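You operate a simulated robot arm through the tools that you are given. There is no shell and no other tool. Be economical: measure what you need, move in short steps, check, and stop when the job is done.

You are at the controls of a simulated two-armed robot. One attempt, no reset.

JOB
Pick up the wide blue tube with one hand, pass it to the other hand and put it on the bench right of the rod rest.

It is judged by the outcome, as a careful person would: the job done as asked, and still so three seconds after it is handed in. It fails if anything else is knocked over, pushed out of place, dropped, spilled or broken.

ROBOT AND FRAMES
Two 7-joint arms with two-finger parallel grippers on one trunk, on a base that drives. Base frame: it is fixed to the floor where the robot stands at the start and does not move with it; the origin is under the middle of the robot, x ahead of it, y to its left, z up; the surface under the hand at the start is at about z = 850. Lengths are in mm, angles in rad, forces in N, time in s.
The left shoulder is at the start at [70, 133, 1151], the right one opposite. With the tool pointing down near the work surface each hand reaches from about 180 to 640 mm from the robot's upright axis, wherever it stands, measured 20 degrees to its own side. Places, roughly: bench right of the rod rest (17x12 cm) [300, 2380, 840]. Payload 1.57 kg a hand.
Tool frame (each hand has its own): the origin (TCP) lies between the finger pads and is the grasp point; the fingertips stand 30 mm ahead of it; z points along the fingers, y is the line along which they close. Largest opening 80 mm; finger width 17, thickness 12; the body of the gripper, 40 by 82 mm, starts 80 mm behind the TCP.
Orientation is that of the tool frame in the base frame, as a unit quaternion [x, y, z, w]. With the fingers straight down and closing along the base's y, the tool's x points along the base's -x, its y along +y and its z along -z.

CONTROLS
- The arms move only by the tool nudge_tool. It takes "left_motion", "right_motion" or both (then of equal length, played together; a hand with none holds still); each is a list of rows, each a list of 3 entries, a list of its own where there are three numbers: the shift along the tool's x, y, z in units of 25 mm (1.0 is 25 mm), then the turn, a rotation vector about the tool's x, y, z in units of 6 degrees (1.0 is 6 degrees), then the closure, from 0 (fully open) to 1 (shut). In form: [[[dx, dy, dz], [ax, ay, az], fingers], ...]. A call has 1 to 12 rows; each row shifts and turns the commanded pose from where the row before left it, along the tool's axes as they then stand. A call with a number of a shift or a turn outside -1 to 1 is refused whole. Each row takes 0.2 s and may step no farther than 50 mm and 0.15 rad from the row before; otherwise, or with a gripper value out of range, the whole call is refused. Where a pose cannot be reached the arm comes as near as it can. A force on the tool above 40 N (or 10 N above the force at the start of the call, whichever is more), or a blocked arm, ends the call early, and 0.2 s more pass. Each finger travels about 153 mm/s and halts on what it meets, pressing with about 35 N; the grip force reading is that of the motor and also rises with nothing between the fingers. The clock runs only during rows and for 0.2 s after the last one: add rows that do not move to give the fingers time. The reply holds the time, the measured pose of the TCP, the force on the tool along the base axes, the opening and the grip force, in the units named above and with some noise, with the torque about the TCP (base axes, N m) and any sound that the robot's microphone picked up.
- Cameras (640 x 400 px; columns grow to the right, rows downward): "scene" is now at [137.7, -15.4, 1382.2]; the picture's right is [-0.18, -0.98, 0.00], its down [-0.56, 0.10, -0.82] and it looks along [0.81, -0.15, -0.57] (base axes); focal length 290 px, centre (320, 200). "left" rides on the left gripper at [72, 7, -122] in its tool frame; the picture's right is [-0.09, 1.00, 0.00], its down [-0.84, -0.08, -0.54] and it looks along [-0.54, -0.05, 0.84] (tool axes); focal length 238 px, centre (320, 200). "right" rides on the right gripper at [72, -7, -122] in its tool frame; the picture's right is [0.09, 1.00, 0.00], its down [-0.84, 0.08, -0.54] and it looks along [-0.54, 0.05, 0.84] (tool axes); focal length 238 px, centre (320, 200). There is no depth. A picture from a camera that has moved, and an enlarged one, comes with that camera's place and axes in the base frame and with its lens.
- grab_frame(camera): a new picture of that camera. No time passes.
- lift_body(by): slides the trunk up (or, below 0, down) by that many mm; the arms and the scene camera ride with it, the base frame stays. It gives what a move gives, with no picture.
- roll_base(legs): drives the robot by 1 to 6 legs, each [ahead, left, turn to the left] in mm, mm and rad, along the robot's own axes; the way and the turn of a leg run together, so that a leg with both is an arc; at most 1500 mm and 3.142 rad a leg. The arms and the cameras ride along, it lands a little off, and it stops where it bumps. It gives what a move gives.
- turn_head(pan, tilt): turns the head with the scene camera to pan (to the left, within 1.501 rad either way) and tilt (down, from -0.506 to 1.204), counted from straight ahead of the robot. It gives what a move gives.
- enlarge(camera, box): a new picture of the part [left, top, right, bottom] of that camera's present view, enlarged. No time passes.
- close_job(): hands the job in; it is judged then, once.

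Go step by step. Nothing tells you exact positions but the pictures and the camera data: compare them with the known pose of the tool, close in by small moves and look again before you grip or let go. The budget is 120 turns and 92 pictures, counting those below and the enlarged ones. Unless the task says otherwise, let go and move clear before handing in, and close with one line.

The tools are called as name(argument=value, ...) on one line, values as JSON. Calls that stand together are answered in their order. nudge_tool: Moves the arms, as the interface text tells. Its arguments: {"type":"object","properties":{"left_motion":{"type":"array"},"right_motion":{"type":"array"}},"required":[]} The other tools are called the same way: lift_body (by) slides the trunk up or down; roll_base (legs) drives the base; turn_head (pan, tilt) turns the head that bears the scene camera; grab_frame (camera) takes a picture; enlarge (camera, box) takes an enlarged picture of a part of a camera's view; close_job () hands the job in.

At the start:

```text
clock: 0.0
left_ee_pos: [505.0, 108.1, 1175.2]
left_orientation: [-0.001, 1.0, 0.001, 0.001]
left_contact_force: [0.6, 0.2, 0.2]
left_ft_torque: [-0.01, -0.02, 0.01]
left_width: 80.2
left_gripper_force: 0.0
right_ee_pos: [454.3, -317.8, 1132.4]
right_orientation: [0.0, 1.0, 0.0, 0.0]
right_contact_force: [-0.2, 0.2, -0.2]
right_ft_torque: [0.0, 0.0, 0.02]
right_width: 80.1
right_gripper_force: 0.1
trunk travel left (down, up): [-725.0, 215.0]
robot x, y, heading: [-3.2, 1.8, 0.004]
head pan, tilt: [-0.183, 0.611]
```

scene: 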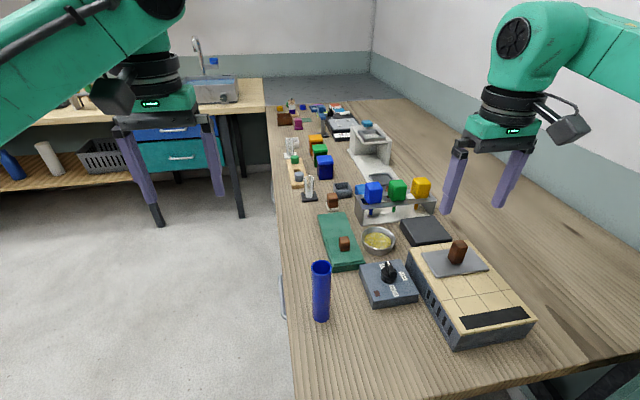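
right: 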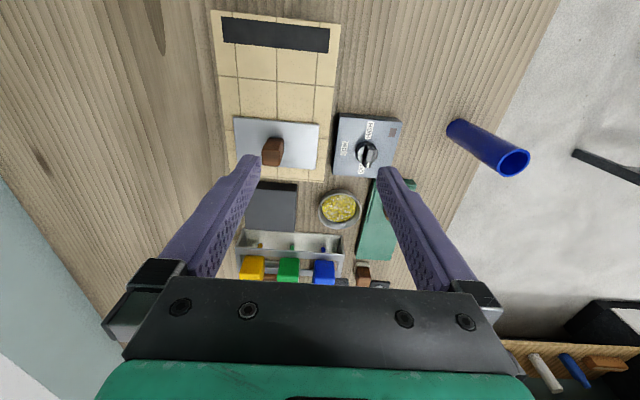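
left: 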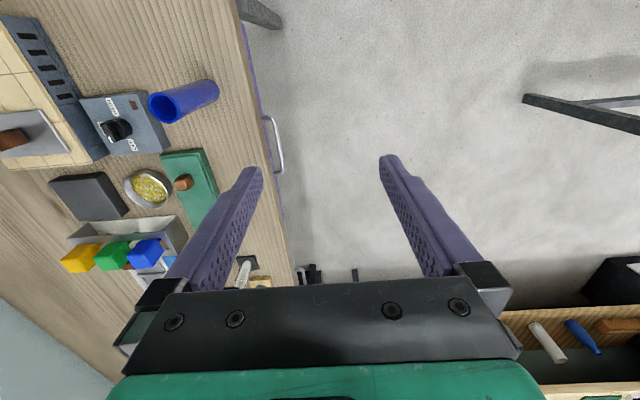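

The blue tube stands upright near the front left corner of the bench, at about [480, -80], roughly 150 mm tall and 40 mm wide. I'll look closer at it, then turn the head left to see the target bench.

enlarge(camera="scene", box=[260, 200, 420, 340])

turn_head(pan=1.4, tilt=0.35)

grab_frame(camera="scene")

```text
2.86 times, centred on (340, 270) of scene
camera zoom: at [137.7, -15.4, 1382.2], right [-0.18, -0.98, 0.0], down [-0.56, 0.1, -0.82], along [0.81, -0.15, -0.57], focal length 827 px, centre (263, 0)
```

zoom: 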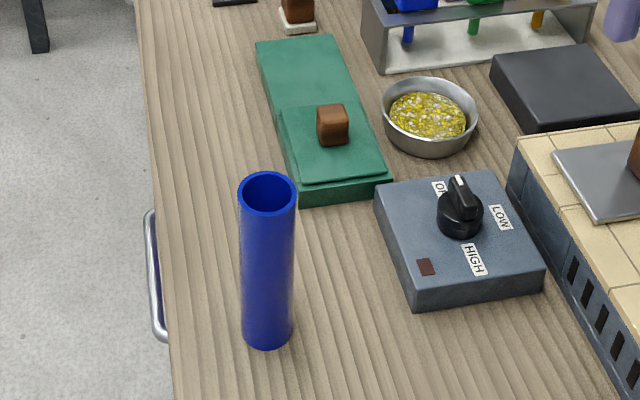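

```text
clock: 1.7
left_ee_pos: [505.5, 108.4, 1174.5]
left_orientation: [-0.001, 1.0, 0.0, 0.0]
left_contact_force: [1.0, 1.0, 0.1]
left_ft_torque: [-0.01, 0.04, 0.02]
left_width: 79.9
left_gripper_force: 0.0
right_ee_pos: [455.8, -317.8, 1132.5]
right_orientation: [-0.001, 1.0, -0.001, 0.0]
right_contact_force: [0.7, 0.3, -0.1]
right_ft_torque: [0.01, 0.02, -0.02]
right_width: 80.0
right_gripper_force: 0.1
trunk travel left (down, up): [-725.0, 215.0]
robot x, y, heading: [-0.6, -1.9, 0.001]
head pan, tilt: [1.4, 0.351]
```

```text
87 pictures are left
camera scene: at [67.1, 92.5, 1406.0], right [0.99, -0.17, 0.0], down [-0.06, -0.34, -0.94], along [0.16, 0.93, -0.34], focal length 290 px, centre (320, 200)
```

scene: 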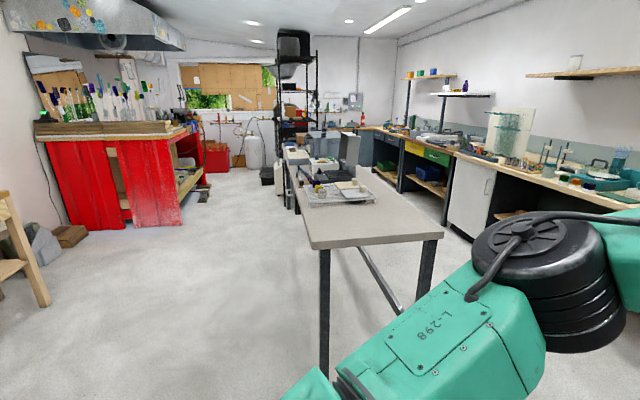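

A narrow table runs away from about y = 1100. The target should project to about pixel (301, 168), so I'll enlarge there.

enlarge(camera="scene", box=[250, 120, 410, 220])

```text
4.00 times, centred on (330, 170) of scene
camera zoom: at [67.1, 92.5, 1406.0], right [0.99, -0.17, 0.0], down [-0.06, -0.34, -0.94], along [0.16, 0.93, -0.34], focal length 1158 px, centre (280, 320)
```

zoom: 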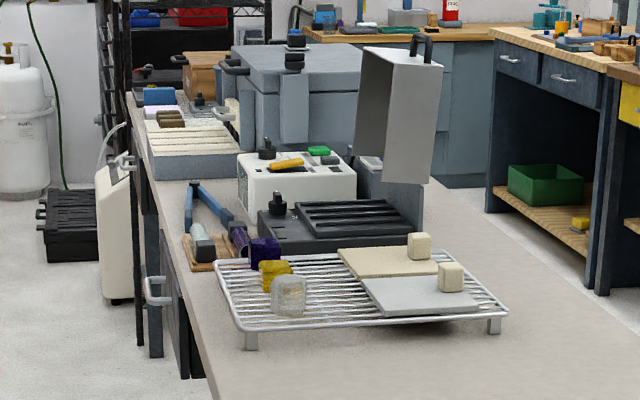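

The destination patch looks like the bare bench beside a wooden rest on that table; I'll check it when I get there. The tube is at about [481, -82] with its top near z = 997. The plan is for the left hand to take it low and horizontally from the open left side, and the right hand to take it from above in the air and place it. I'll rotate the left hand first, high up.

nudge_tool(left_motion=[[[0, 0, 0], [0.77, 0.77, -0.77], 0], [[0, 0, 0], [0.77, 0.77, -0.77], 0], [[0, 0, 0], [0.77, 0.77, -0.77], 0], [[0, 0, 0], [0.77, 0.77, -0.77], 0], [[0, 0, 0], [0.77, 0.77, -0.77], 0], [[0, 0, 0], [0.77, 0.77, -0.77], 0], [[0, 0, 0], [0.77, 0.77, -0.77], 0], [[0, 0, 0], [0.77, 0.77, -0.77], 0]])

turn_head(pan=0.0, tilt=0.7)

```text
clock: 3.5
left_ee_pos: [505.7, 108.5, 1174.0]
left_orientation: [-0.308, 0.847, -0.307, -0.306]
left_contact_force: [-0.2, 0.8, 0.3]
left_ft_torque: [0.02, -0.02, 0.04]
left_width: 79.8
left_gripper_force: 0.1
right_ee_pos: [454.4, -316.5, 1133.6]
right_orientation: [0.0, 1.0, -0.001, 0.0]
right_contact_force: [-0.5, -0.4, -0.2]
right_ft_torque: [0.01, 0.0, 0.0]
right_width: 80.1
right_gripper_force: 0.1
trunk travel left (down, up): [-725.0, 215.0]
robot x, y, heading: [0.2, 3.7, -0.006]
head pan, tilt: [1.4, 0.351]
```

```text
clock: 5.0
left_ee_pos: [504.8, 108.2, 1173.6]
left_orientation: [-0.307, 0.848, -0.307, -0.304]
left_contact_force: [0.2, -0.6, 0.8]
left_ft_torque: [-0.03, -0.03, -0.03]
left_width: 80.0
left_gripper_force: 0.1
right_ee_pos: [454.2, -319.5, 1132.8]
right_orientation: [0.001, 1.0, 0.0, 0.0]
right_contact_force: [-0.9, -0.5, 0.0]
right_ft_torque: [0.01, -0.01, 0.01]
right_width: 79.9
right_gripper_force: 0.1
trunk travel left (down, up): [-725.0, 215.0]
robot x, y, heading: [-0.0, 3.3, -0.002]
head pan, tilt: [0.0, 0.7]
```

The rotation is going smoothly; I'll finish it and look.

nudge_tool(left_motion=[[[0, 0, 0], [0.77, 0.77, -0.77], 0], [[0, 0, 0], [0.77, 0.77, -0.77], 0], [[0, 0, 0], [0.77, 0.77, -0.77], 0], [[0, 0, 0], [0.77, 0.77, -0.77], 0], [[0, 0, 0], [0.77, 0.77, -0.77], 0], [[0, 0, 0], [0.77, 0.77, -0.77], 0], [[0, 0, 0], [0.77, 0.77, -0.77], 0]])

grab_frame(camera="scene")

grab_frame(camera="left")

```text
clock: 6.6
left_ee_pos: [505.2, 108.2, 1176.0]
left_orientation: [0.501, -0.497, 0.502, 0.5]
left_contact_force: [0.1, -0.1, 0.6]
left_ft_torque: [0.01, 0.03, 0.0]
left_width: 79.9
left_gripper_force: 0.1
right_ee_pos: [455.2, -318.4, 1132.9]
right_orientation: [0.001, 1.0, 0.0, 0.0]
right_contact_force: [0.0, 0.0, -0.4]
right_ft_torque: [-0.03, -0.01, 0.02]
right_width: 79.9
right_gripper_force: 0.0
trunk travel left (down, up): [-725.0, 215.0]
robot x, y, heading: [0.8, -2.0, -0.002]
head pan, tilt: [0.0, 0.7]
```

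```text
85 pictures are left
camera scene: at [135.5, 1.4, 1374.7], right [0.0, -1.0, 0.0], down [-0.64, 0.0, -0.77], along [0.77, 0.0, -0.64], focal length 290 px, centre (320, 200)
```

scene: 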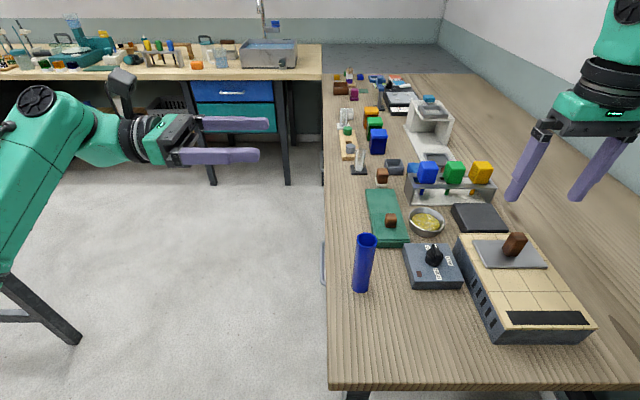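

```text
84 pictures are left
camera left: at [497.5, 229.9, 1246.8], right [-1.0, 0.0, -0.09], down [0.07, 0.54, -0.84], along [0.05, -0.84, -0.54], focal length 238 px, centre (320, 200)
```

left: 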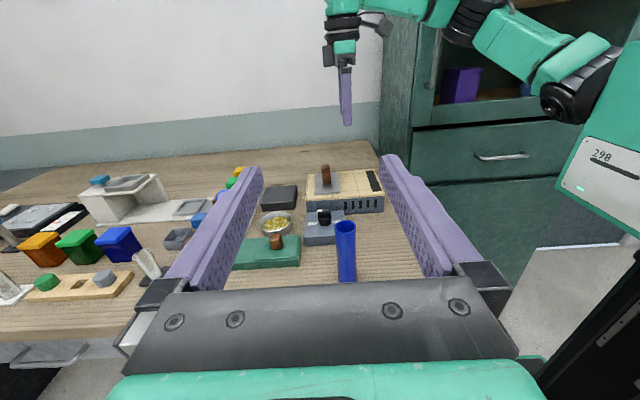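

The left hand now points toward the bench with its camera above. I'll lower it over open floor to z ≈ 905 and line up x with the tube.

nudge_tool(left_motion=[[[-0.98, 0.09, 0], [0, 0, 0], 0], [[-0.98, 0.09, 0], [0, 0, 0], 0], [[-0.98, 0.09, 0], [0, 0, 0], 0], [[-0.98, 0.09, 0], [0, 0, 0], 0], [[-0.98, 0.09, 0], [0, 0, 0], 0], [[-0.98, 0.09, 0], [0, 0, 0], 0], [[-0.98, 0.09, 0], [0, 0, 0], 0], [[-0.98, 0.09, 0], [0, 0, 0], 0], [[-0.98, 0.09, 0], [0, 0, 0], 0], [[-0.98, 0.09, 0], [0, 0, 0], 0], [[-0.98, 0.09, 0], [0, 0, 0], 0]])

grab_frame(camera="scene")

grab_frame(camera="left")

```text
clock: 9.0
left_ee_pos: [482.6, 107.9, 903.6]
left_orientation: [0.5, -0.499, 0.499, 0.501]
left_contact_force: [-0.1, 1.1, 0.0]
left_ft_torque: [0.0, 0.0, 0.0]
left_width: 80.1
left_gripper_force: 0.1
right_ee_pos: [455.0, -318.6, 1133.1]
right_orientation: [0.0, 1.0, 0.0, 0.0]
right_contact_force: [-0.1, 0.1, 0.6]
right_ft_torque: [-0.01, 0.0, -0.04]
right_width: 80.2
right_gripper_force: 0.2
trunk travel left (down, up): [-725.0, 215.0]
robot x, y, heading: [-1.7, 0.1, 0.004]
head pan, tilt: [0.0, 0.7]
```

```text
83 pictures are left
camera scene: at [136.4, 0.7, 1374.6], right [0.0, -1.0, 0.0], down [-0.64, 0.0, -0.76], along [0.76, 0.0, -0.64], focal length 290 px, centre (320, 200)
```

scene: 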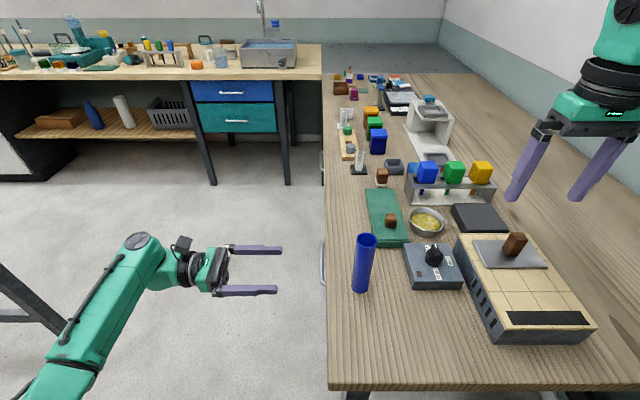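

```text
82 pictures are left
camera left: at [474.1, 228.4, 976.9], right [-1.0, 0.0, -0.09], down [0.08, 0.54, -0.84], along [0.05, -0.84, -0.54], focal length 238 px, centre (320, 200)
```

left: 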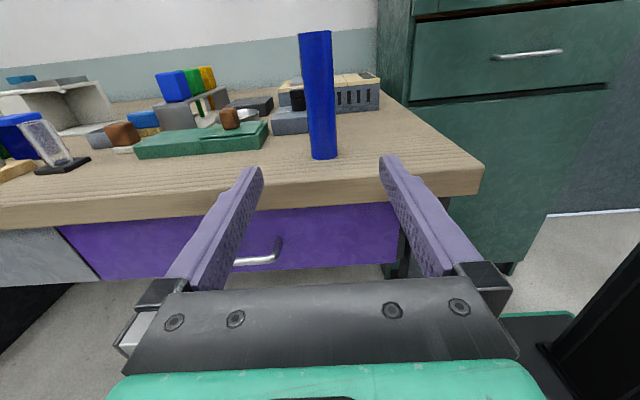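

The tube's base is at about [480, -84], in line with the hand. I'll advance partway and check the straddle.

nudge_tool(left_motion=[[[0, 0.02, 0.9], [0, 0, 0], 0], [[0, 0.02, 0.9], [0, 0, 0], 0], [[0, 0.02, 0.9], [0, 0, 0], 0], [[0, 0.02, 0.9], [0, 0, 0], 0], [[0, 0, 0.9], [0, 0, 0], 0]])

grab_frame(camera="left")

enlarge(camera="scene", box=[260, 210, 420, 310])

```text
clock: 10.2
left_ee_pos: [478.6, -5.8, 903.4]
left_orientation: [0.5, -0.5, 0.5, 0.5]
left_contact_force: [-0.2, 0.3, 0.3]
left_ft_torque: [0.0, 0.02, -0.02]
left_width: 80.1
left_gripper_force: 0.0
right_ee_pos: [455.9, -320.2, 1132.1]
right_orientation: [0.0, 1.0, 0.0, 0.001]
right_contact_force: [1.0, 0.2, -1.0]
right_ft_torque: [-0.01, 0.0, -0.02]
right_width: 80.0
right_gripper_force: 0.1
trunk travel left (down, up): [-725.0, 215.0]
robot x, y, heading: [1.5, 5.0, 0.002]
head pan, tilt: [0.0, 0.7]
```

```text
81 pictures are left
camera left: at [470.7, 115.1, 976.1], right [-1.0, 0.0, -0.09], down [0.08, 0.54, -0.84], along [0.05, -0.84, -0.54], focal length 238 px, centre (320, 200)
```

left: 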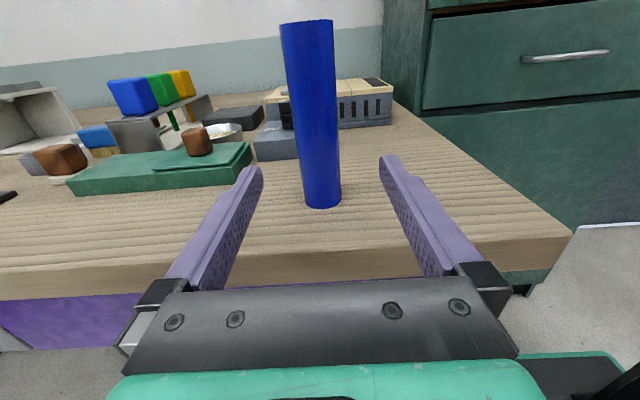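

```text
4.00 times, centred on (340, 260) of scene
camera zoom: at [136.1, 0.0, 1374.6], right [0.0, -1.0, 0.0], down [-0.64, 0.0, -0.76], along [0.76, 0.0, -0.64], focal length 1158 px, centre (240, -40)
```

zoom: 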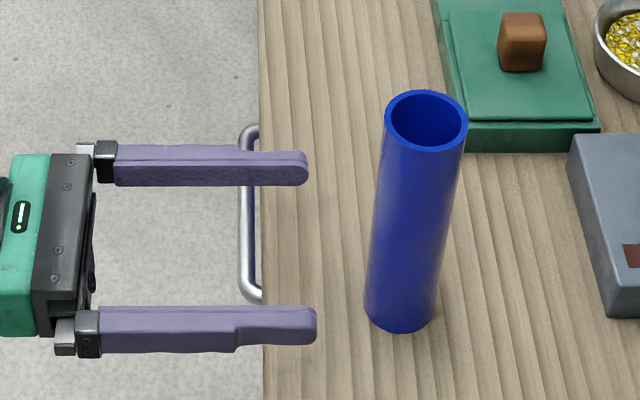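

Aligned well. I'll advance the last 77 mm so the pads surround the tube, then check.

nudge_tool(left_motion=[[[0, 0, 0.8], [0, 0, 0], 0], [[0, 0, 0.8], [0, 0, 0], 0], [[0, 0, 0.8], [0, 0, 0], 0], [[0, 0, 0.7], [0, 0, 0], 0]])

enlarge(camera="scene", box=[260, 210, 420, 310])

grab_frame(camera="left")

```text
clock: 11.2
left_ee_pos: [477.6, -84.3, 904.4]
left_orientation: [0.501, -0.499, 0.5, 0.5]
left_contact_force: [0.3, -0.9, -0.7]
left_ft_torque: [-0.02, 0.0, 0.01]
left_width: 79.9
left_gripper_force: 0.1
right_ee_pos: [455.3, -319.3, 1132.3]
right_orientation: [0.0, 1.0, 0.0, 0.0]
right_contact_force: [0.1, 0.0, -0.5]
right_ft_torque: [0.0, 0.01, -0.01]
right_width: 80.1
right_gripper_force: 0.0
trunk travel left (down, up): [-725.0, 215.0]
robot x, y, heading: [-1.6, 1.7, 0.002]
head pan, tilt: [0.0, 0.7]
```

```text
4.00 times, centred on (340, 260) of scene
camera zoom: at [136.2, -0.1, 1374.5], right [0.0, -1.0, 0.0], down [-0.64, 0.0, -0.76], along [0.76, 0.0, -0.64], focal length 1158 px, centre (240, -40)
```

zoom: 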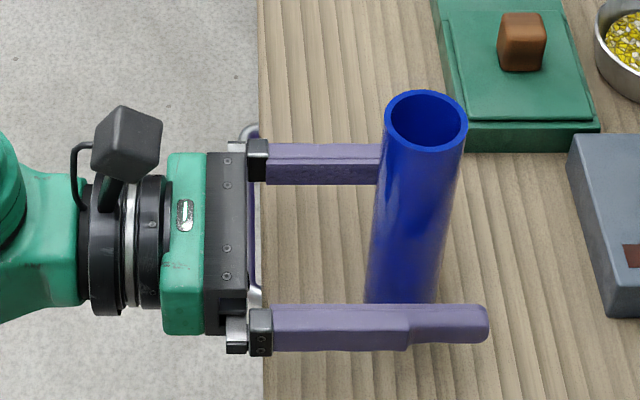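

```text
78 pictures are left
camera left: at [471.5, 37.0, 976.5], right [-1.0, 0.0, -0.09], down [0.08, 0.54, -0.84], along [0.05, -0.84, -0.54], focal length 238 px, centre (320, 200)
```

left: 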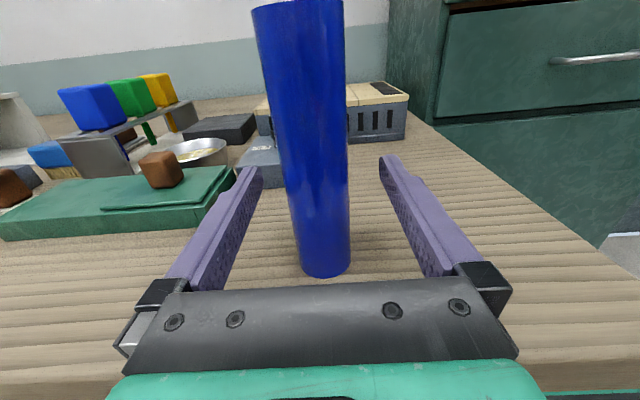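

The pads straddle the tube, about 2 mm off centre. I'll correct that and close gently.

nudge_tool(left_motion=[[[0, -0.1, 0], [0, 0, 0], 0.2], [[0, 0, 0], [0, 0, 0], 0.4], [[0, 0, 0], [0, 0, 0], 0.5], [[0, 0, 0], [0, 0, 0], 0.6], [[0, 0, 0], [0, 0, 0], 0.7], [[0, 0, 0], [0, 0, 0], 0.8], [[0, 0, 0], [0, 0, 0], 0.8]])

enlarge(camera="scene", box=[260, 210, 420, 310])

```text
clock: 12.8
left_ee_pos: [480.8, -83.7, 904.3]
left_orientation: [0.5, -0.499, 0.501, 0.5]
left_contact_force: [0.1, -1.5, 0.5]
left_ft_torque: [0.01, -0.05, -0.03]
left_width: 34.7
left_gripper_force: 35.1
right_ee_pos: [454.7, -318.1, 1132.0]
right_orientation: [0.001, 1.0, 0.0, 0.0]
right_contact_force: [0.2, 0.3, 0.0]
right_ft_torque: [0.01, 0.03, -0.02]
right_width: 80.0
right_gripper_force: 0.0
trunk travel left (down, up): [-725.0, 215.0]
robot x, y, heading: [0.6, 1.8, 0.001]
head pan, tilt: [0.0, 0.7]
```

```text
4.00 times, centred on (340, 260) of scene
camera zoom: at [136.0, 0.6, 1374.6], right [0.0, -1.0, 0.0], down [-0.64, 0.0, -0.76], along [0.76, 0.0, -0.64], focal length 1158 px, centre (240, -40)
```

zoom: 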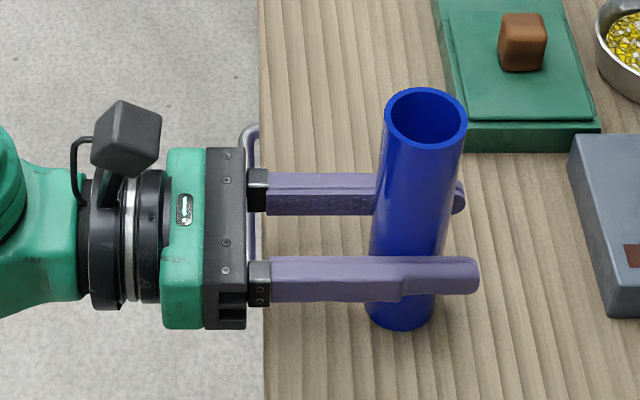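

The tube is gripped (34.7 mm opening, 35 N). I'll lift it 80 mm.

nudge_tool(left_motion=[[[0.4, 0, 0], [0, 0, 0], 0.8], [[0.7, 0, 0], [0, 0, 0], 0.8], [[0.7, 0, 0], [0, 0, 0], 0.8], [[0.7, 0, 0], [0, 0, 0], 0.8], [[0.7, 0, 0], [0, 0, 0], 0.8]])

grab_frame(camera="scene")

grab_frame(camera="left")

```text
clock: 14.0
left_ee_pos: [481.5, -81.8, 987.2]
left_orientation: [-0.5, 0.5, -0.5, -0.5]
left_contact_force: [0.1, 0.0, -1.3]
left_ft_torque: [0.01, -0.02, -0.01]
left_width: 34.8
left_gripper_force: 34.7
right_ee_pos: [455.2, -318.0, 1132.4]
right_orientation: [0.0, 1.0, -0.001, 0.0]
right_contact_force: [-0.1, 0.0, 0.2]
right_ft_torque: [-0.03, 0.0, 0.02]
right_width: 80.1
right_gripper_force: 0.0
trunk travel left (down, up): [-725.0, 215.0]
robot x, y, heading: [-1.7, -2.2, -0.0]
head pan, tilt: [0.0, 0.7]
```

```text
76 pictures are left
camera scene: at [136.0, 0.7, 1374.6], right [0.0, -1.0, 0.0], down [-0.64, 0.0, -0.76], along [0.76, 0.0, -0.64], focal length 290 px, centre (320, 200)
```

scene: 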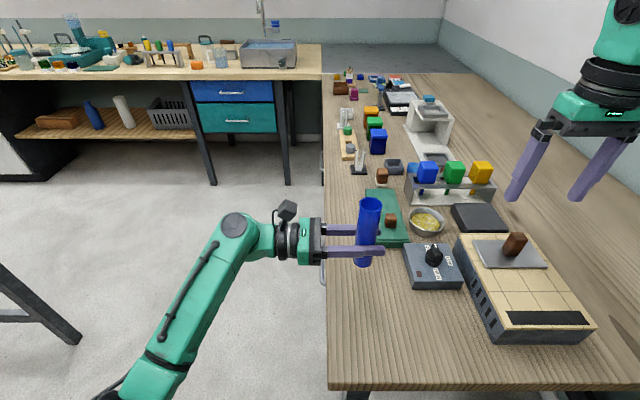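

```text
75 pictures are left
camera left: at [474.7, 39.2, 1058.3], right [-1.0, 0.0, -0.09], down [0.08, 0.54, -0.84], along [0.05, -0.84, -0.54], focal length 238 px, centre (320, 200)
```

left: 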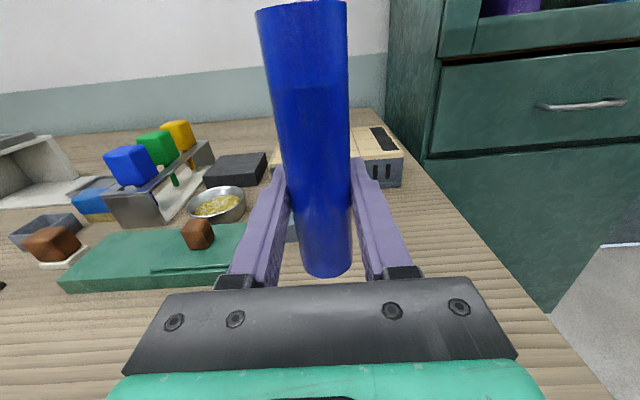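

The tube is clear of the bench and upright. I'll bring the right hand over above the tube with its tips above the rim.

nudge_tool(right_motion=[[[-0.1, 0.94, -0.4], [0, 0, 0], 0], [[-0.1, 0.94, -0.4], [0, 0, 0], 0], [[-0.1, 0.94, 0], [0, 0, 0], 0], [[-0.1, 0.94, 0], [0, 0, 0], 0], [[-0.1, 0.94, 0], [0, 0, 0], 0], [[-0.1, 0.94, 0], [0, 0, 0], 0], [[-0.1, 0.94, 0], [0, 0, 0], 0], [[-0.1, 0.94, 0], [0, 0, 0], 0], [[-0.1, 0.94, 0], [0, 0, 0], 0], [[-0.1, 0.94, 0], [0, 0, 0], 0]])

grab_frame(camera="right")

grab_frame(camera="left")

grab_frame(camera="scene")

```text
clock: 16.2
left_ee_pos: [482.1, -81.7, 985.2]
left_orientation: [0.501, -0.499, 0.5, 0.5]
left_contact_force: [0.3, 0.9, -0.1]
left_ft_torque: [0.01, 0.0, -0.02]
left_width: 34.8
left_gripper_force: 35.0
right_ee_pos: [469.8, -129.9, 1146.1]
right_orientation: [0.002, 1.0, 0.001, -0.001]
right_contact_force: [0.4, 0.4, -0.3]
right_ft_torque: [0.0, 0.01, -0.01]
right_width: 80.0
right_gripper_force: 0.0
right hand out of reach, approached as far as the arm can: row 8, 9, 10
trunk travel left (down, up): [-725.0, 215.0]
robot x, y, heading: [-0.3, 0.0, 0.001]
head pan, tilt: [0.0, 0.7]
```

```text
74 pictures are left
camera right: at [396.6, -137.9, 1265.6], right [-0.09, 1.0, 0.0], down [0.84, 0.07, 0.54], along [0.54, 0.05, -0.84], focal length 238 px, centre (320, 200)
```

right: 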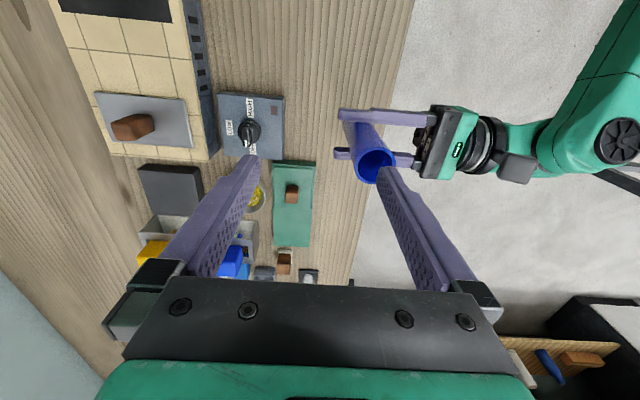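

```text
73 pictures are left
camera left: at [475.6, 39.8, 1057.5], right [-1.0, 0.0, -0.09], down [0.07, 0.54, -0.84], along [0.05, -0.84, -0.54], focal length 238 px, centre (320, 200)
```

left: 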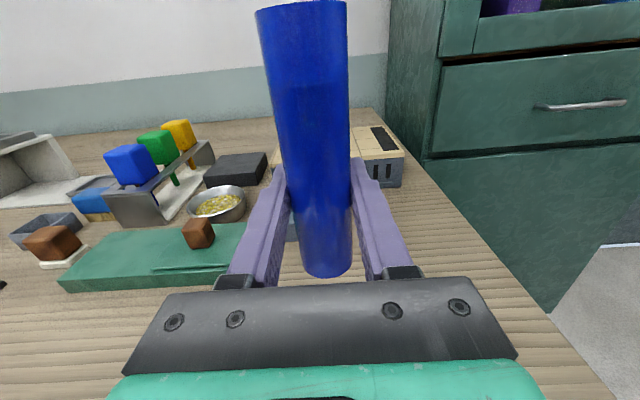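

```text
72 pictures are left
camera scene: at [137.2, 1.5, 1374.4], right [0.0, -1.0, 0.0], down [-0.64, 0.0, -0.76], along [0.76, 0.0, -0.64], focal length 290 px, centre (320, 200)
```

scene: 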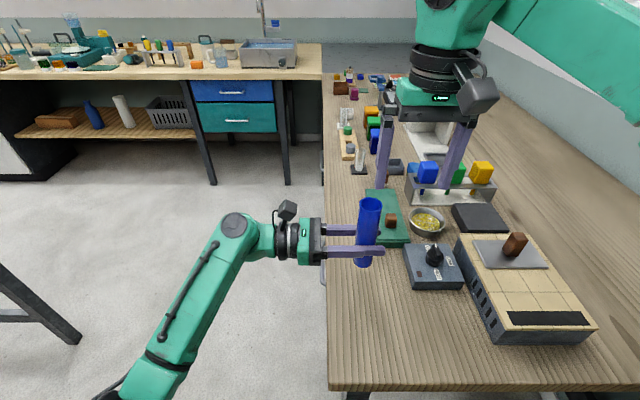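

The right hand stops at y ≈ -130, short of the tube. I'll bring the tube to it with the left hand, about 65 mm further in and well above everything on the bench, and pull the right hand back slightly.

nudge_tool(left_motion=[[[0, 0, 0.65], [0, 0, 0], 0.8], [[0, 0, 0.65], [0, 0, 0], 0.8], [[0, 0, 0.65], [0, 0, 0], 0.8], [[0, 0, 0.65], [0, 0, 0], 0.8]], right_motion=[[[-0.1, -0.2, 0], [0, 0, 0], 0], [[-0.1, -0.2, 0], [0, 0, 0], 0], [[-0.1, -0.2, 0], [0, 0, 0], 0], [[-0.1, -0.15, 0], [0, 0, 0], 0]])

grab_frame(camera="right")

grab_frame(camera="scene")

```text
clock: 17.2
left_ee_pos: [481.5, -148.1, 985.6]
left_orientation: [0.5, -0.5, 0.5, 0.5]
left_contact_force: [1.1, -0.2, -0.9]
left_ft_torque: [-0.01, 0.05, 0.0]
left_width: 34.9
left_gripper_force: 35.0
right_ee_pos: [476.7, -151.4, 1144.2]
right_orientation: [0.0, 1.0, 0.001, 0.0]
right_contact_force: [0.1, -0.6, 0.0]
right_ft_torque: [-0.01, 0.0, -0.02]
right_width: 80.1
right_gripper_force: 0.0
trunk travel left (down, up): [-725.0, 215.0]
robot x, y, heading: [-0.3, -0.6, 0.0]
head pan, tilt: [0.0, 0.7]
```

```text
71 pictures are left
camera right: at [404.9, -159.1, 1265.3], right [-0.09, 1.0, 0.0], down [0.84, 0.08, 0.54], along [0.54, 0.05, -0.84], focal length 238 px, centre (320, 200)
```

right: 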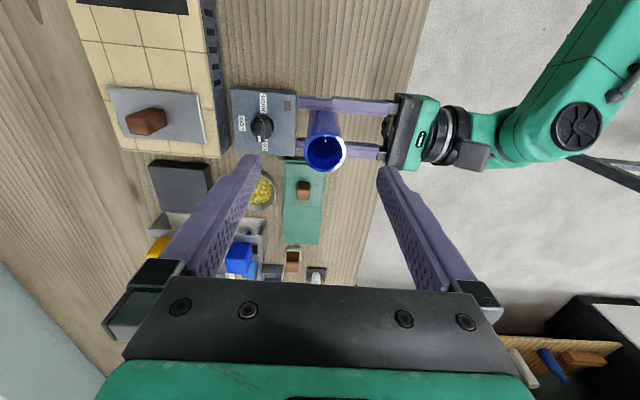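

```text
70 pictures are left
camera scene: at [136.1, -0.2, 1374.6], right [0.0, -1.0, 0.0], down [-0.64, 0.0, -0.76], along [0.76, 0.0, -0.64], focal length 290 px, centre (320, 200)
```

scene: 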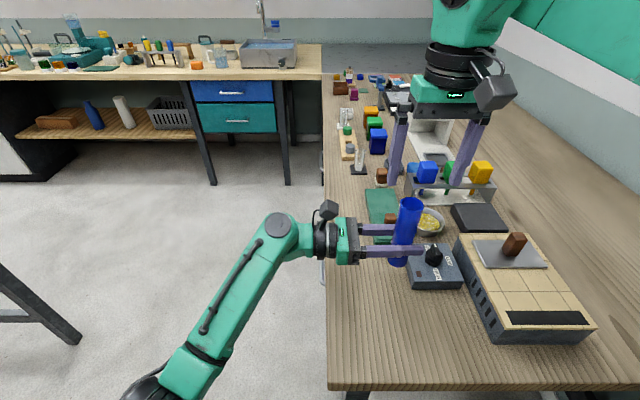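

Tube and right hand are aligned within 3 mm. I'll lower the right hand about 87 mm around the top of the tube.

nudge_tool(right_motion=[[[-0.05, 0.1, 0.7], [0, 0, 0], 0], [[-0.05, 0, 0.7], [0, 0, 0], 0], [[0, 0, 0.7], [0, 0, 0], 0], [[0, 0, 0.7], [0, 0, 0], 0], [[0, 0, 0.68], [0, 0, 0], 0]])

grab_frame(camera="right")

enlarge(camera="scene", box=[320, 150, 480, 290])

grab_frame(camera="left")

```text
clock: 18.4
left_ee_pos: [482.2, -147.7, 986.3]
left_orientation: [0.501, -0.499, 0.5, 0.501]
left_contact_force: [0.4, 0.0, -0.1]
left_ft_torque: [-0.02, -0.02, -0.02]
left_width: 34.6
left_gripper_force: 34.5
right_ee_pos: [480.9, -146.8, 1056.0]
right_orientation: [0.0, 1.0, 0.0, 0.001]
right_contact_force: [-0.2, -0.5, -0.3]
right_ft_torque: [0.01, -0.01, 0.0]
right_width: 79.9
right_gripper_force: 0.1
trunk travel left (down, up): [-725.0, 215.0]
robot x, y, heading: [2.2, 0.0, -0.0]
head pan, tilt: [0.0, 0.7]
```

```text
69 pictures are left
camera right: at [408.6, -154.2, 1177.7], right [-0.09, 1.0, 0.0], down [0.84, 0.08, 0.54], along [0.54, 0.05, -0.84], focal length 238 px, centre (320, 200)
```

right: 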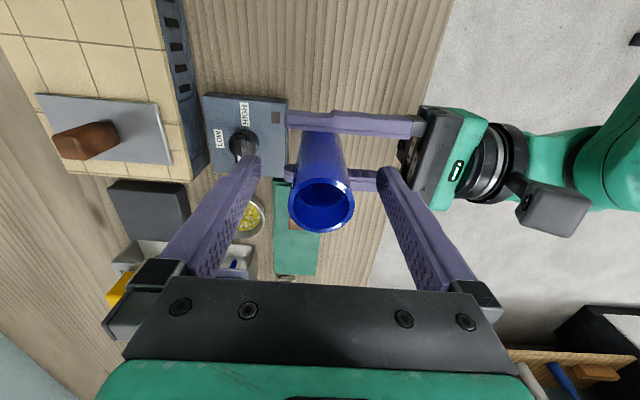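

```text
2.86 times, centred on (400, 220) of scene
camera zoom: at [136.7, 0.6, 1374.5], right [0.0, -1.0, 0.0], down [-0.64, 0.0, -0.76], along [0.76, 0.0, -0.64], focal length 827 px, centre (91, 143)
```

zoom: 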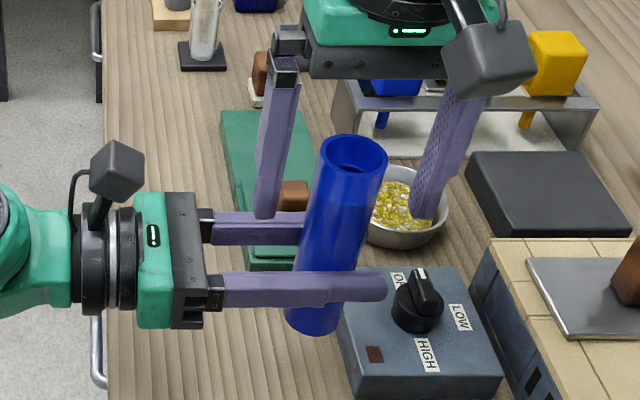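

```text
67 pictures are left
camera left: at [476.0, -26.2, 1057.7], right [-1.0, 0.0, -0.09], down [0.08, 0.54, -0.84], along [0.05, -0.84, -0.54], focal length 238 px, centre (320, 200)
```

left: 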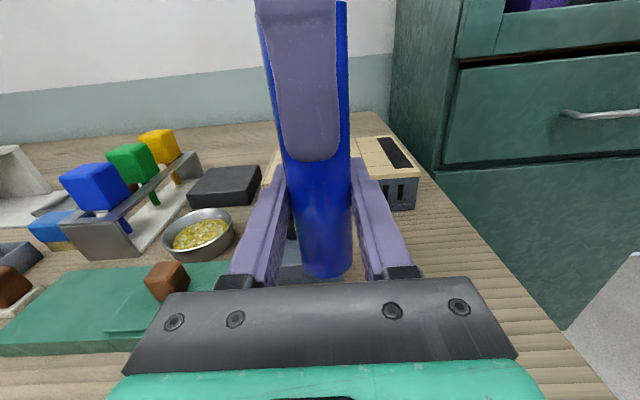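

Both hands line up on the tube, and the right tips sit well above the left fingers. I'll shift the right hand 3 mm back and close it.

nudge_tool(right_motion=[[[0.12, -0.03, 0], [0, 0, 0], 0.2], [[0, 0, 0], [0, 0, 0], 0.4], [[0, 0, 0], [0, 0, 0], 0.5], [[0, 0, 0], [0, 0, 0], 0.6], [[0, 0, 0], [0, 0, 0], 0.7], [[0, 0, 0], [0, 0, 0], 0.8], [[0, 0, 0], [0, 0, 0], 0.8]])

enlarge(camera="scene", box=[320, 150, 480, 290])

grab_frame(camera="right")

```text
clock: 20.0
left_ee_pos: [482.1, -146.9, 986.3]
left_orientation: [0.5, -0.499, 0.5, 0.501]
left_contact_force: [4.3, -16.0, -0.7]
left_ft_torque: [0.36, 0.08, -0.09]
left_width: 34.9
left_gripper_force: 34.9
right_ee_pos: [477.2, -146.0, 1058.0]
right_orientation: [-0.001, 1.0, 0.002, 0.001]
right_contact_force: [-3.8, 16.4, 0.0]
right_ft_torque: [0.87, 0.22, 0.19]
right_width: 36.2
right_gripper_force: 34.4
trunk travel left (down, up): [-725.0, 215.0]
robot x, y, heading: [-0.4, -0.2, -0.001]
head pan, tilt: [0.0, 0.7]
```

```text
2.86 times, centred on (400, 220) of scene
camera zoom: at [136.3, 0.7, 1374.5], right [0.0, -1.0, 0.0], down [-0.64, 0.0, -0.76], along [0.76, 0.0, -0.64], focal length 827 px, centre (91, 143)
```

zoom: 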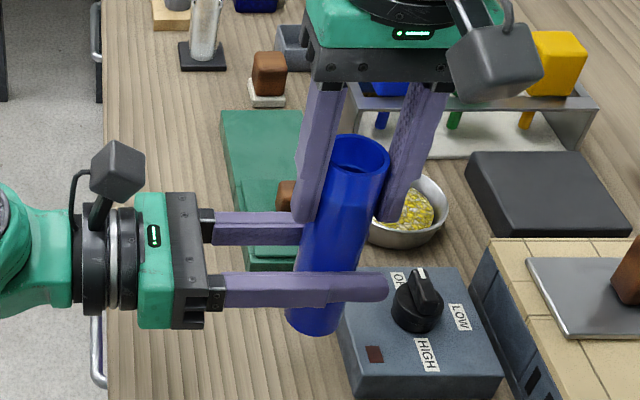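

```text
65 pictures are left
camera right: at [404.8, -154.7, 1178.7], right [-0.09, 1.0, 0.0], down [0.84, 0.08, 0.54], along [0.54, 0.05, -0.84], focal length 238 px, centre (320, 200)
```

right: 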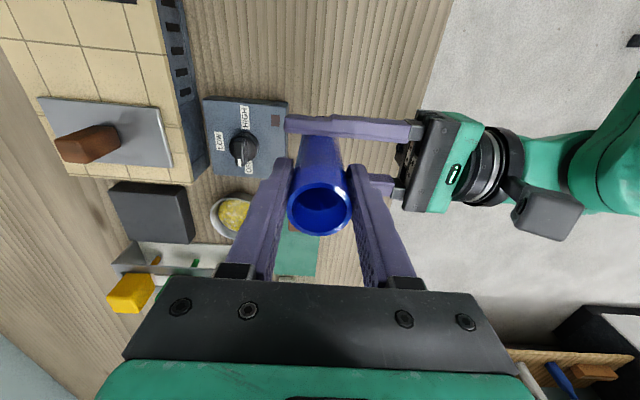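

The right hand has the tube. There is about 16 N of side strain between the hands, so I'll ease it by 1–2 mm and then open the left.

nudge_tool(right_motion=[[[0, 0.05, 0], [0, 0, 0], 0.8], [[0, 0, 0], [0, 0, 0], 0.8]])

```text
clock: 20.6
left_ee_pos: [482.6, -147.7, 986.6]
left_orientation: [0.501, -0.499, 0.5, 0.5]
left_contact_force: [-0.7, -11.5, -2.9]
left_ft_torque: [-0.33, -0.39, -0.06]
left_width: 34.6
left_gripper_force: 35.2
right_ee_pos: [477.1, -147.7, 1056.3]
right_orientation: [0.001, 1.0, 0.0, 0.0]
right_contact_force: [1.0, 10.6, 1.7]
right_ft_torque: [1.06, 0.36, 0.11]
right_width: 36.0
right_gripper_force: 34.7
trunk travel left (down, up): [-725.0, 215.0]
robot x, y, heading: [0.0, -0.9, 0.003]
head pan, tilt: [0.0, 0.7]
```

Strain has dropped. I'll ease a little more, then open the left hand in steps.

nudge_tool(right_motion=[[[0, 0.05, 0], [0, 0, 0], 0.8], [[0, 0, 0], [0, 0, 0], 0.8], [[0, 0, 0], [0, 0, 0], 0.8], [[0, 0, 0], [0, 0, 0], 0.8], [[0, 0, 0], [0, 0, 0], 0.8]], left_motion=[[[0, 0, 0], [0, 0, 0], 0.8], [[0, 0, 0], [0, 0, 0], 0.5], [[0, 0, 0], [0, 0, 0], 0.3], [[0, 0, 0], [0, 0, 0], 0], [[0, 0, 0], [0, 0, 0], 0]])

enlarge(camera="scene", box=[320, 150, 480, 290])

grab_frame(camera="left")

```text
clock: 21.8
left_ee_pos: [482.4, -147.3, 985.3]
left_orientation: [0.5, -0.5, 0.5, 0.5]
left_contact_force: [-0.1, 0.7, 0.8]
left_ft_torque: [0.01, 0.0, 0.02]
left_width: 80.1
left_gripper_force: 0.0
right_ee_pos: [477.4, -146.5, 1056.7]
right_orientation: [0.0, 1.0, 0.0, 0.0]
right_contact_force: [-0.4, -0.1, -0.3]
right_ft_torque: [0.05, 0.02, 0.01]
right_width: 36.0
right_gripper_force: 35.0
trunk travel left (down, up): [-725.0, 215.0]
robot x, y, heading: [0.4, -2.5, 0.005]
head pan, tilt: [0.0, 0.7]
```

```text
2.86 times, centred on (400, 220) of scene
camera zoom: at [136.3, 0.7, 1374.5], right [0.0, -1.0, 0.0], down [-0.64, 0.0, -0.76], along [0.76, 0.0, -0.64], focal length 827 px, centre (91, 143)
```

zoom: 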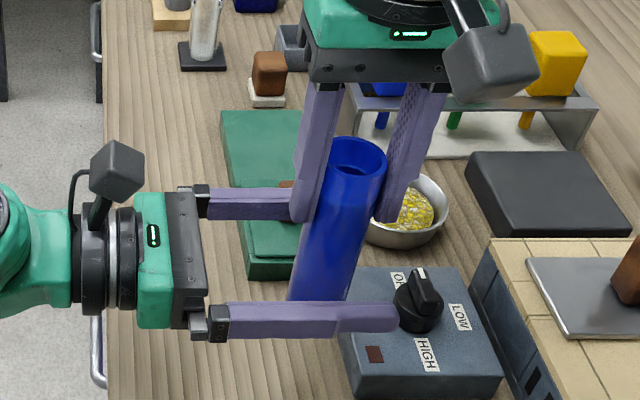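

```text
63 pictures are left
camera left: at [475.6, -26.1, 1057.9], right [-1.0, 0.0, -0.09], down [0.08, 0.54, -0.84], along [0.05, -0.84, -0.54], focal length 238 px, centre (320, 200)
```

left: 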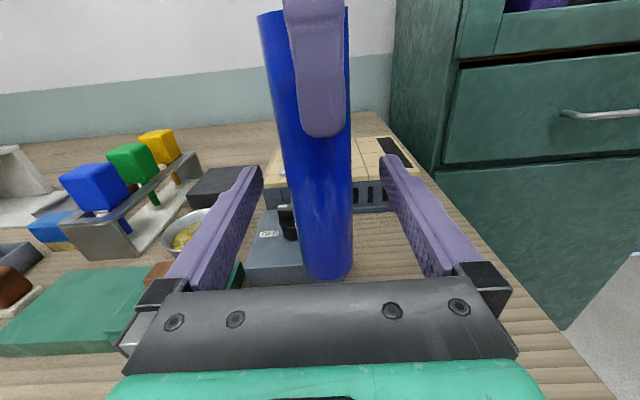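

The tube hangs steadily in the right hand. I'll withdraw the left hand straight back and then raise the right a little.

nudge_tool(left_motion=[[[0, 0, -1], [0, 0, 0], 0], [[0, 0, -1], [0, 0, 0], 0], [[0, 0, -1], [0, 0, 0], 0], [[0, 0, -1], [0, 0, 0], 0], [[0, 0, -1], [0, 0, 0], 0], [[0, 0, -1], [0, 0, 0], 0], [[0, 0, -1], [0, 0, 0], 0], [[0, 0, -1], [0, 0, 0], 0], [[0, 0, -1], [0, 0, 0], 0], [[0, 0, -1], [0, 0, 0], 0]])

lift_body(by=120)

grab_frame(camera="scene")

```text
clock: 24.0
left_ee_pos: [480.8, 101.7, 984.1]
left_orientation: [0.5, -0.5, 0.5, 0.5]
left_contact_force: [-1.1, -0.7, 0.4]
left_ft_torque: [0.01, -0.02, -0.03]
left_width: 80.1
left_gripper_force: 0.0
right_ee_pos: [477.2, -145.8, 1057.4]
right_orientation: [0.0, 1.0, 0.001, -0.001]
right_contact_force: [0.3, 0.1, 0.1]
right_ft_torque: [0.0, 0.0, 0.0]
right_width: 36.3
right_gripper_force: 34.5
trunk travel left (down, up): [-725.0, 215.0]
robot x, y, heading: [2.6, 2.5, 0.0]
head pan, tilt: [0.0, 0.7]
```

```text
clock: 25.5
left_ee_pos: [481.3, 101.1, 1104.7]
left_orientation: [0.501, -0.498, 0.5, 0.5]
left_contact_force: [-0.7, -0.8, -0.1]
left_ft_torque: [0.0, 0.0, 0.0]
left_width: 79.8
left_gripper_force: 0.0
right_ee_pos: [476.7, -145.6, 1176.8]
right_orientation: [0.0, 1.0, 0.0, 0.0]
right_contact_force: [0.0, 0.1, -0.1]
right_ft_torque: [0.03, 0.0, -0.03]
right_width: 36.1
right_gripper_force: 34.9
trunk travel left (down, up): [-845.0, 95.0]
robot x, y, heading: [4.6, -2.8, 0.001]
head pan, tilt: [0.0, 0.7]
```

```text
62 pictures are left
camera scene: at [136.5, 0.7, 1494.5], right [0.0, -1.0, 0.0], down [-0.64, 0.0, -0.76], along [0.76, 0.0, -0.64], focal length 290 px, centre (320, 200)
```

scene: 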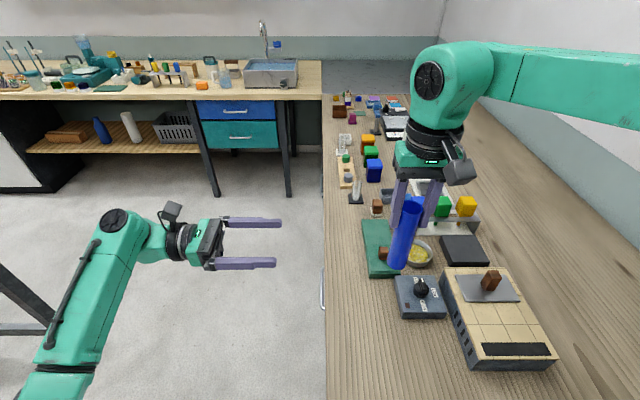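

Both hands are clear and the tube is secure. I'll back off from the bench, then slide left toward the other table in stages.

roll_base(legs=[[-380, 0, 0], [0, 900, 0]])

turn_head(pan=0.7, tilt=0.5)

grab_frame(camera="scene")

```text
clock: 32.2
left_ee_pos: [110.4, 991.8, 1105.2]
left_orientation: [0.499, -0.501, 0.498, 0.502]
left_contact_force: [-0.5, -0.4, 0.1]
left_ft_torque: [0.03, -0.01, -0.01]
left_width: 79.8
left_gripper_force: 0.0
right_ee_pos: [105.0, 746.1, 1177.9]
right_orientation: [0.004, 1.0, 0.0, 0.0]
right_contact_force: [-0.1, 0.0, -1.0]
right_ft_torque: [-0.01, -0.01, -0.06]
right_width: 35.9
right_gripper_force: 35.2
trunk travel left (down, up): [-845.0, 95.0]
robot x, y, heading: [-369.9, 897.6, -0.011]
head pan, tilt: [0.0, 0.7]
```

```text
clock: 33.3
left_ee_pos: [112.0, 992.4, 1104.0]
left_orientation: [0.498, -0.502, 0.498, 0.502]
left_contact_force: [-0.3, -1.0, -0.3]
left_ft_torque: [-0.01, 0.05, -0.01]
left_width: 80.0
left_gripper_force: 0.1
right_ee_pos: [104.8, 745.8, 1177.4]
right_orientation: [0.004, 1.0, 0.0, 0.0]
right_contact_force: [-0.3, -0.4, -1.1]
right_ft_torque: [0.01, 0.02, -0.01]
right_width: 35.6
right_gripper_force: 35.2
trunk travel left (down, up): [-845.0, 95.0]
robot x, y, heading: [-370.5, 896.7, -0.01]
head pan, tilt: [0.7, 0.499]
```

```text
61 pictures are left
camera scene: at [-249.1, 954.2, 1512.3], right [0.64, -0.77, 0.0], down [-0.37, -0.3, -0.88], along [0.68, 0.56, -0.48], focal length 290 px, centre (320, 200)
```

scene: 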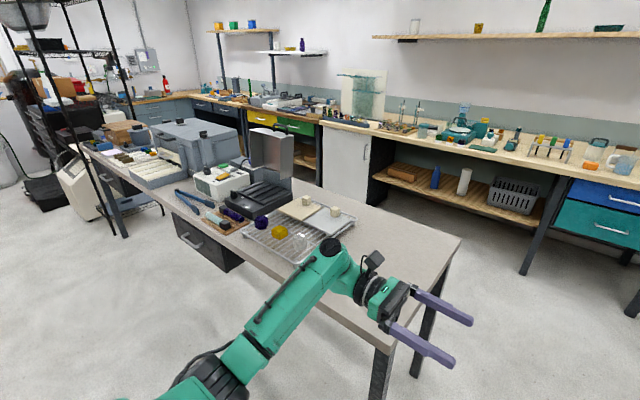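

The table's near edge runs at x ≈ 212, and the target should be beside the blue clamp-like item and wooden block. I'll retract and raise the idle left hand, drive on, and look closer.

nudge_tool(left_motion=[[[0.6, 0.6, 0], [0, 0, 0], 0], [[0.6, 0.6, 0], [0, 0, 0], 0], [[0.6, 0.6, 0], [0, 0, 0], 0], [[0.6, 0.6, 0], [0, 0, 0], 0], [[0.6, 0.6, 0], [0, 0, 0], 0], [[0.6, 0.6, 0], [0, 0, 0], 0], [[0.6, 0.6, 0], [0, 0, 0], 0], [[0.6, 0.6, 0], [0, 0, 0], 0], [[0.6, 0.6, 0], [0, 0, 0], 0], [[0.6, 0.6, 0], [0, 0, 0], 0]])

roll_base(legs=[[0, 1200, 0.01]])

turn_head(pan=0.4, tilt=0.75)

grab_frame(camera="scene")

```text
clock: 35.5
left_ee_pos: [-37.6, 996.0, 1254.1]
left_orientation: [0.499, -0.501, 0.499, 0.502]
left_contact_force: [0.4, 0.0, -0.8]
left_ft_torque: [0.01, 0.01, 0.0]
left_width: 80.0
left_gripper_force: 0.1
right_ee_pos: [104.9, 745.1, 1177.4]
right_orientation: [0.004, 1.0, 0.0, 0.0]
right_contact_force: [0.8, 0.5, -0.8]
right_ft_torque: [0.03, 0.01, 0.01]
right_width: 34.8
right_gripper_force: 35.0
trunk travel left (down, up): [-845.0, 95.0]
robot x, y, heading: [-370.2, 896.9, -0.008]
head pan, tilt: [0.7, 0.499]
```

```text
clock: 41.5
left_ee_pos: [-23.4, 2184.3, 1255.5]
left_orientation: [0.497, -0.502, 0.497, 0.503]
left_contact_force: [0.5, -0.8, -0.3]
left_ft_torque: [0.0, -0.02, -0.01]
left_width: 80.0
left_gripper_force: 0.1
right_ee_pos: [117.9, 1934.8, 1177.0]
right_orientation: [0.007, 1.0, 0.0, 0.0]
right_contact_force: [-1.0, 0.1, -2.4]
right_ft_torque: [0.01, 0.01, 0.0]
right_width: 34.8
right_gripper_force: 34.5
trunk travel left (down, up): [-845.0, 95.0]
robot x, y, heading: [-353.4, 2087.2, -0.016]
head pan, tilt: [0.7, 0.499]
```

```text
clock: 42.3
left_ee_pos: [-24.3, 2186.2, 1255.0]
left_orientation: [0.497, -0.501, 0.497, 0.504]
left_contact_force: [0.6, 1.3, 0.0]
left_ft_torque: [0.01, 0.01, 0.0]
left_width: 80.2
left_gripper_force: 0.1
right_ee_pos: [118.1, 1937.2, 1177.3]
right_orientation: [0.007, 1.0, 0.001, 0.0]
right_contact_force: [-0.2, 0.0, -0.6]
right_ft_torque: [-0.01, 0.04, 0.01]
right_width: 34.6
right_gripper_force: 35.4
trunk travel left (down, up): [-845.0, 95.0]
robot x, y, heading: [-357.1, 2087.4, -0.015]
head pan, tilt: [0.4, 0.75]
```

```text
60 pictures are left
camera scene: at [-229.4, 2119.9, 1490.4], right [0.38, -0.93, 0.0], down [-0.63, -0.26, -0.73], along [0.68, 0.28, -0.68], focal length 290 px, centre (320, 200)
```

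scene: 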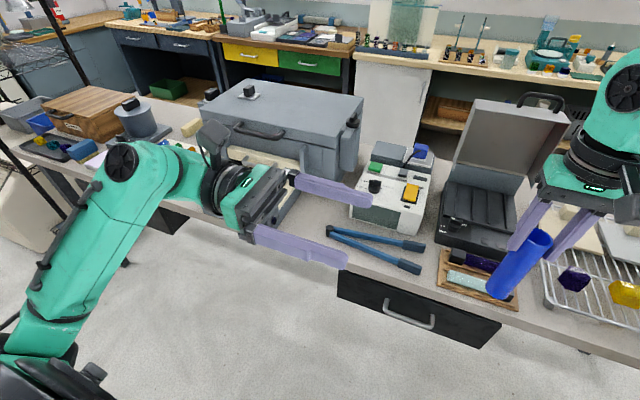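

The target spot should be near pixel (306, 225), hidden behind the left gripper. I'll drive further left and look back right.

roll_base(legs=[[0, 440, 0.015]])

turn_head(pan=0.0, tilt=0.8)

grab_frame(camera="scene")

grab_frame(camera="right")

```text
clock: 45.0
left_ee_pos: [-23.8, 2628.5, 1254.5]
left_orientation: [0.501, -0.499, 0.5, 0.499]
left_contact_force: [-0.4, -0.4, 0.3]
left_ft_torque: [0.01, -0.04, 0.02]
left_width: 79.7
left_gripper_force: 0.1
right_ee_pos: [122.2, 2381.1, 1177.0]
right_orientation: [-0.001, 1.0, 0.0, 0.001]
right_contact_force: [0.3, -0.1, -1.0]
right_ft_torque: [0.02, 0.04, -0.02]
right_width: 34.6
right_gripper_force: 34.9
trunk travel left (down, up): [-845.0, 95.0]
robot x, y, heading: [-356.6, 2525.7, 0.003]
head pan, tilt: [0.4, 0.75]
```

```text
clock: 45.9
left_ee_pos: [-22.4, 2629.9, 1254.5]
left_orientation: [0.501, -0.498, 0.501, 0.5]
left_contact_force: [-0.5, -0.3, 0.5]
left_ft_torque: [-0.02, 0.02, -0.02]
left_width: 79.9
left_gripper_force: 0.1
right_ee_pos: [122.6, 2383.8, 1177.3]
right_orientation: [-0.001, 1.0, -0.001, 0.001]
right_contact_force: [-0.7, 0.9, -0.9]
right_ft_torque: [0.01, -0.01, 0.04]
right_width: 34.4
right_gripper_force: 35.6
trunk travel left (down, up): [-845.0, 95.0]
robot x, y, heading: [-352.8, 2522.6, 0.004]
head pan, tilt: [0.0, 0.799]
```

```text
59 pictures are left
camera scene: at [-223.3, 2529.1, 1486.3], right [0.0, -1.0, 0.0], down [-0.72, 0.0, -0.7], along [0.7, 0.0, -0.72], focal length 290 px, centre (320, 200)
```

scene: 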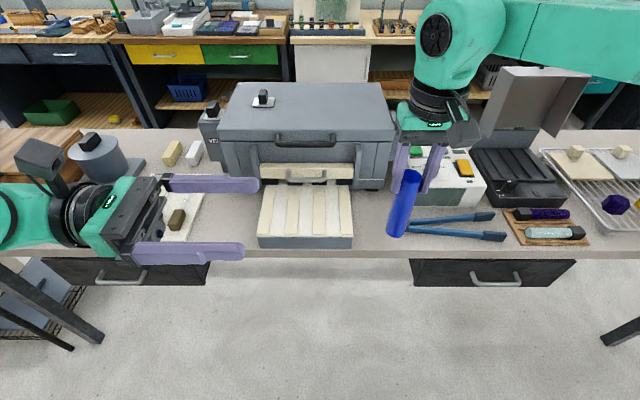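

```text
58 pictures are left
camera right: at [49.7, 2375.8, 1298.7], right [-0.09, 1.0, 0.0], down [0.84, 0.08, 0.54], along [0.54, 0.05, -0.84], focal length 238 px, centre (320, 200)
```

right: 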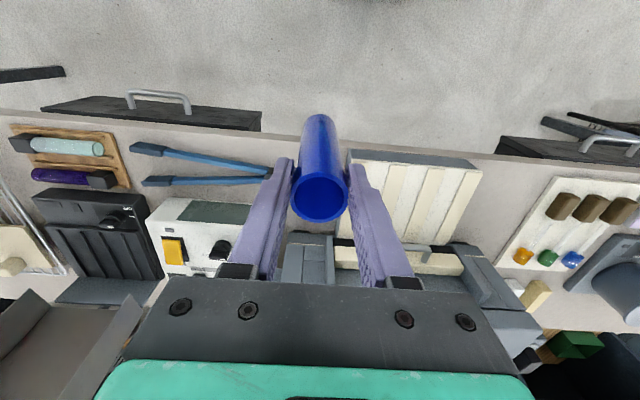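

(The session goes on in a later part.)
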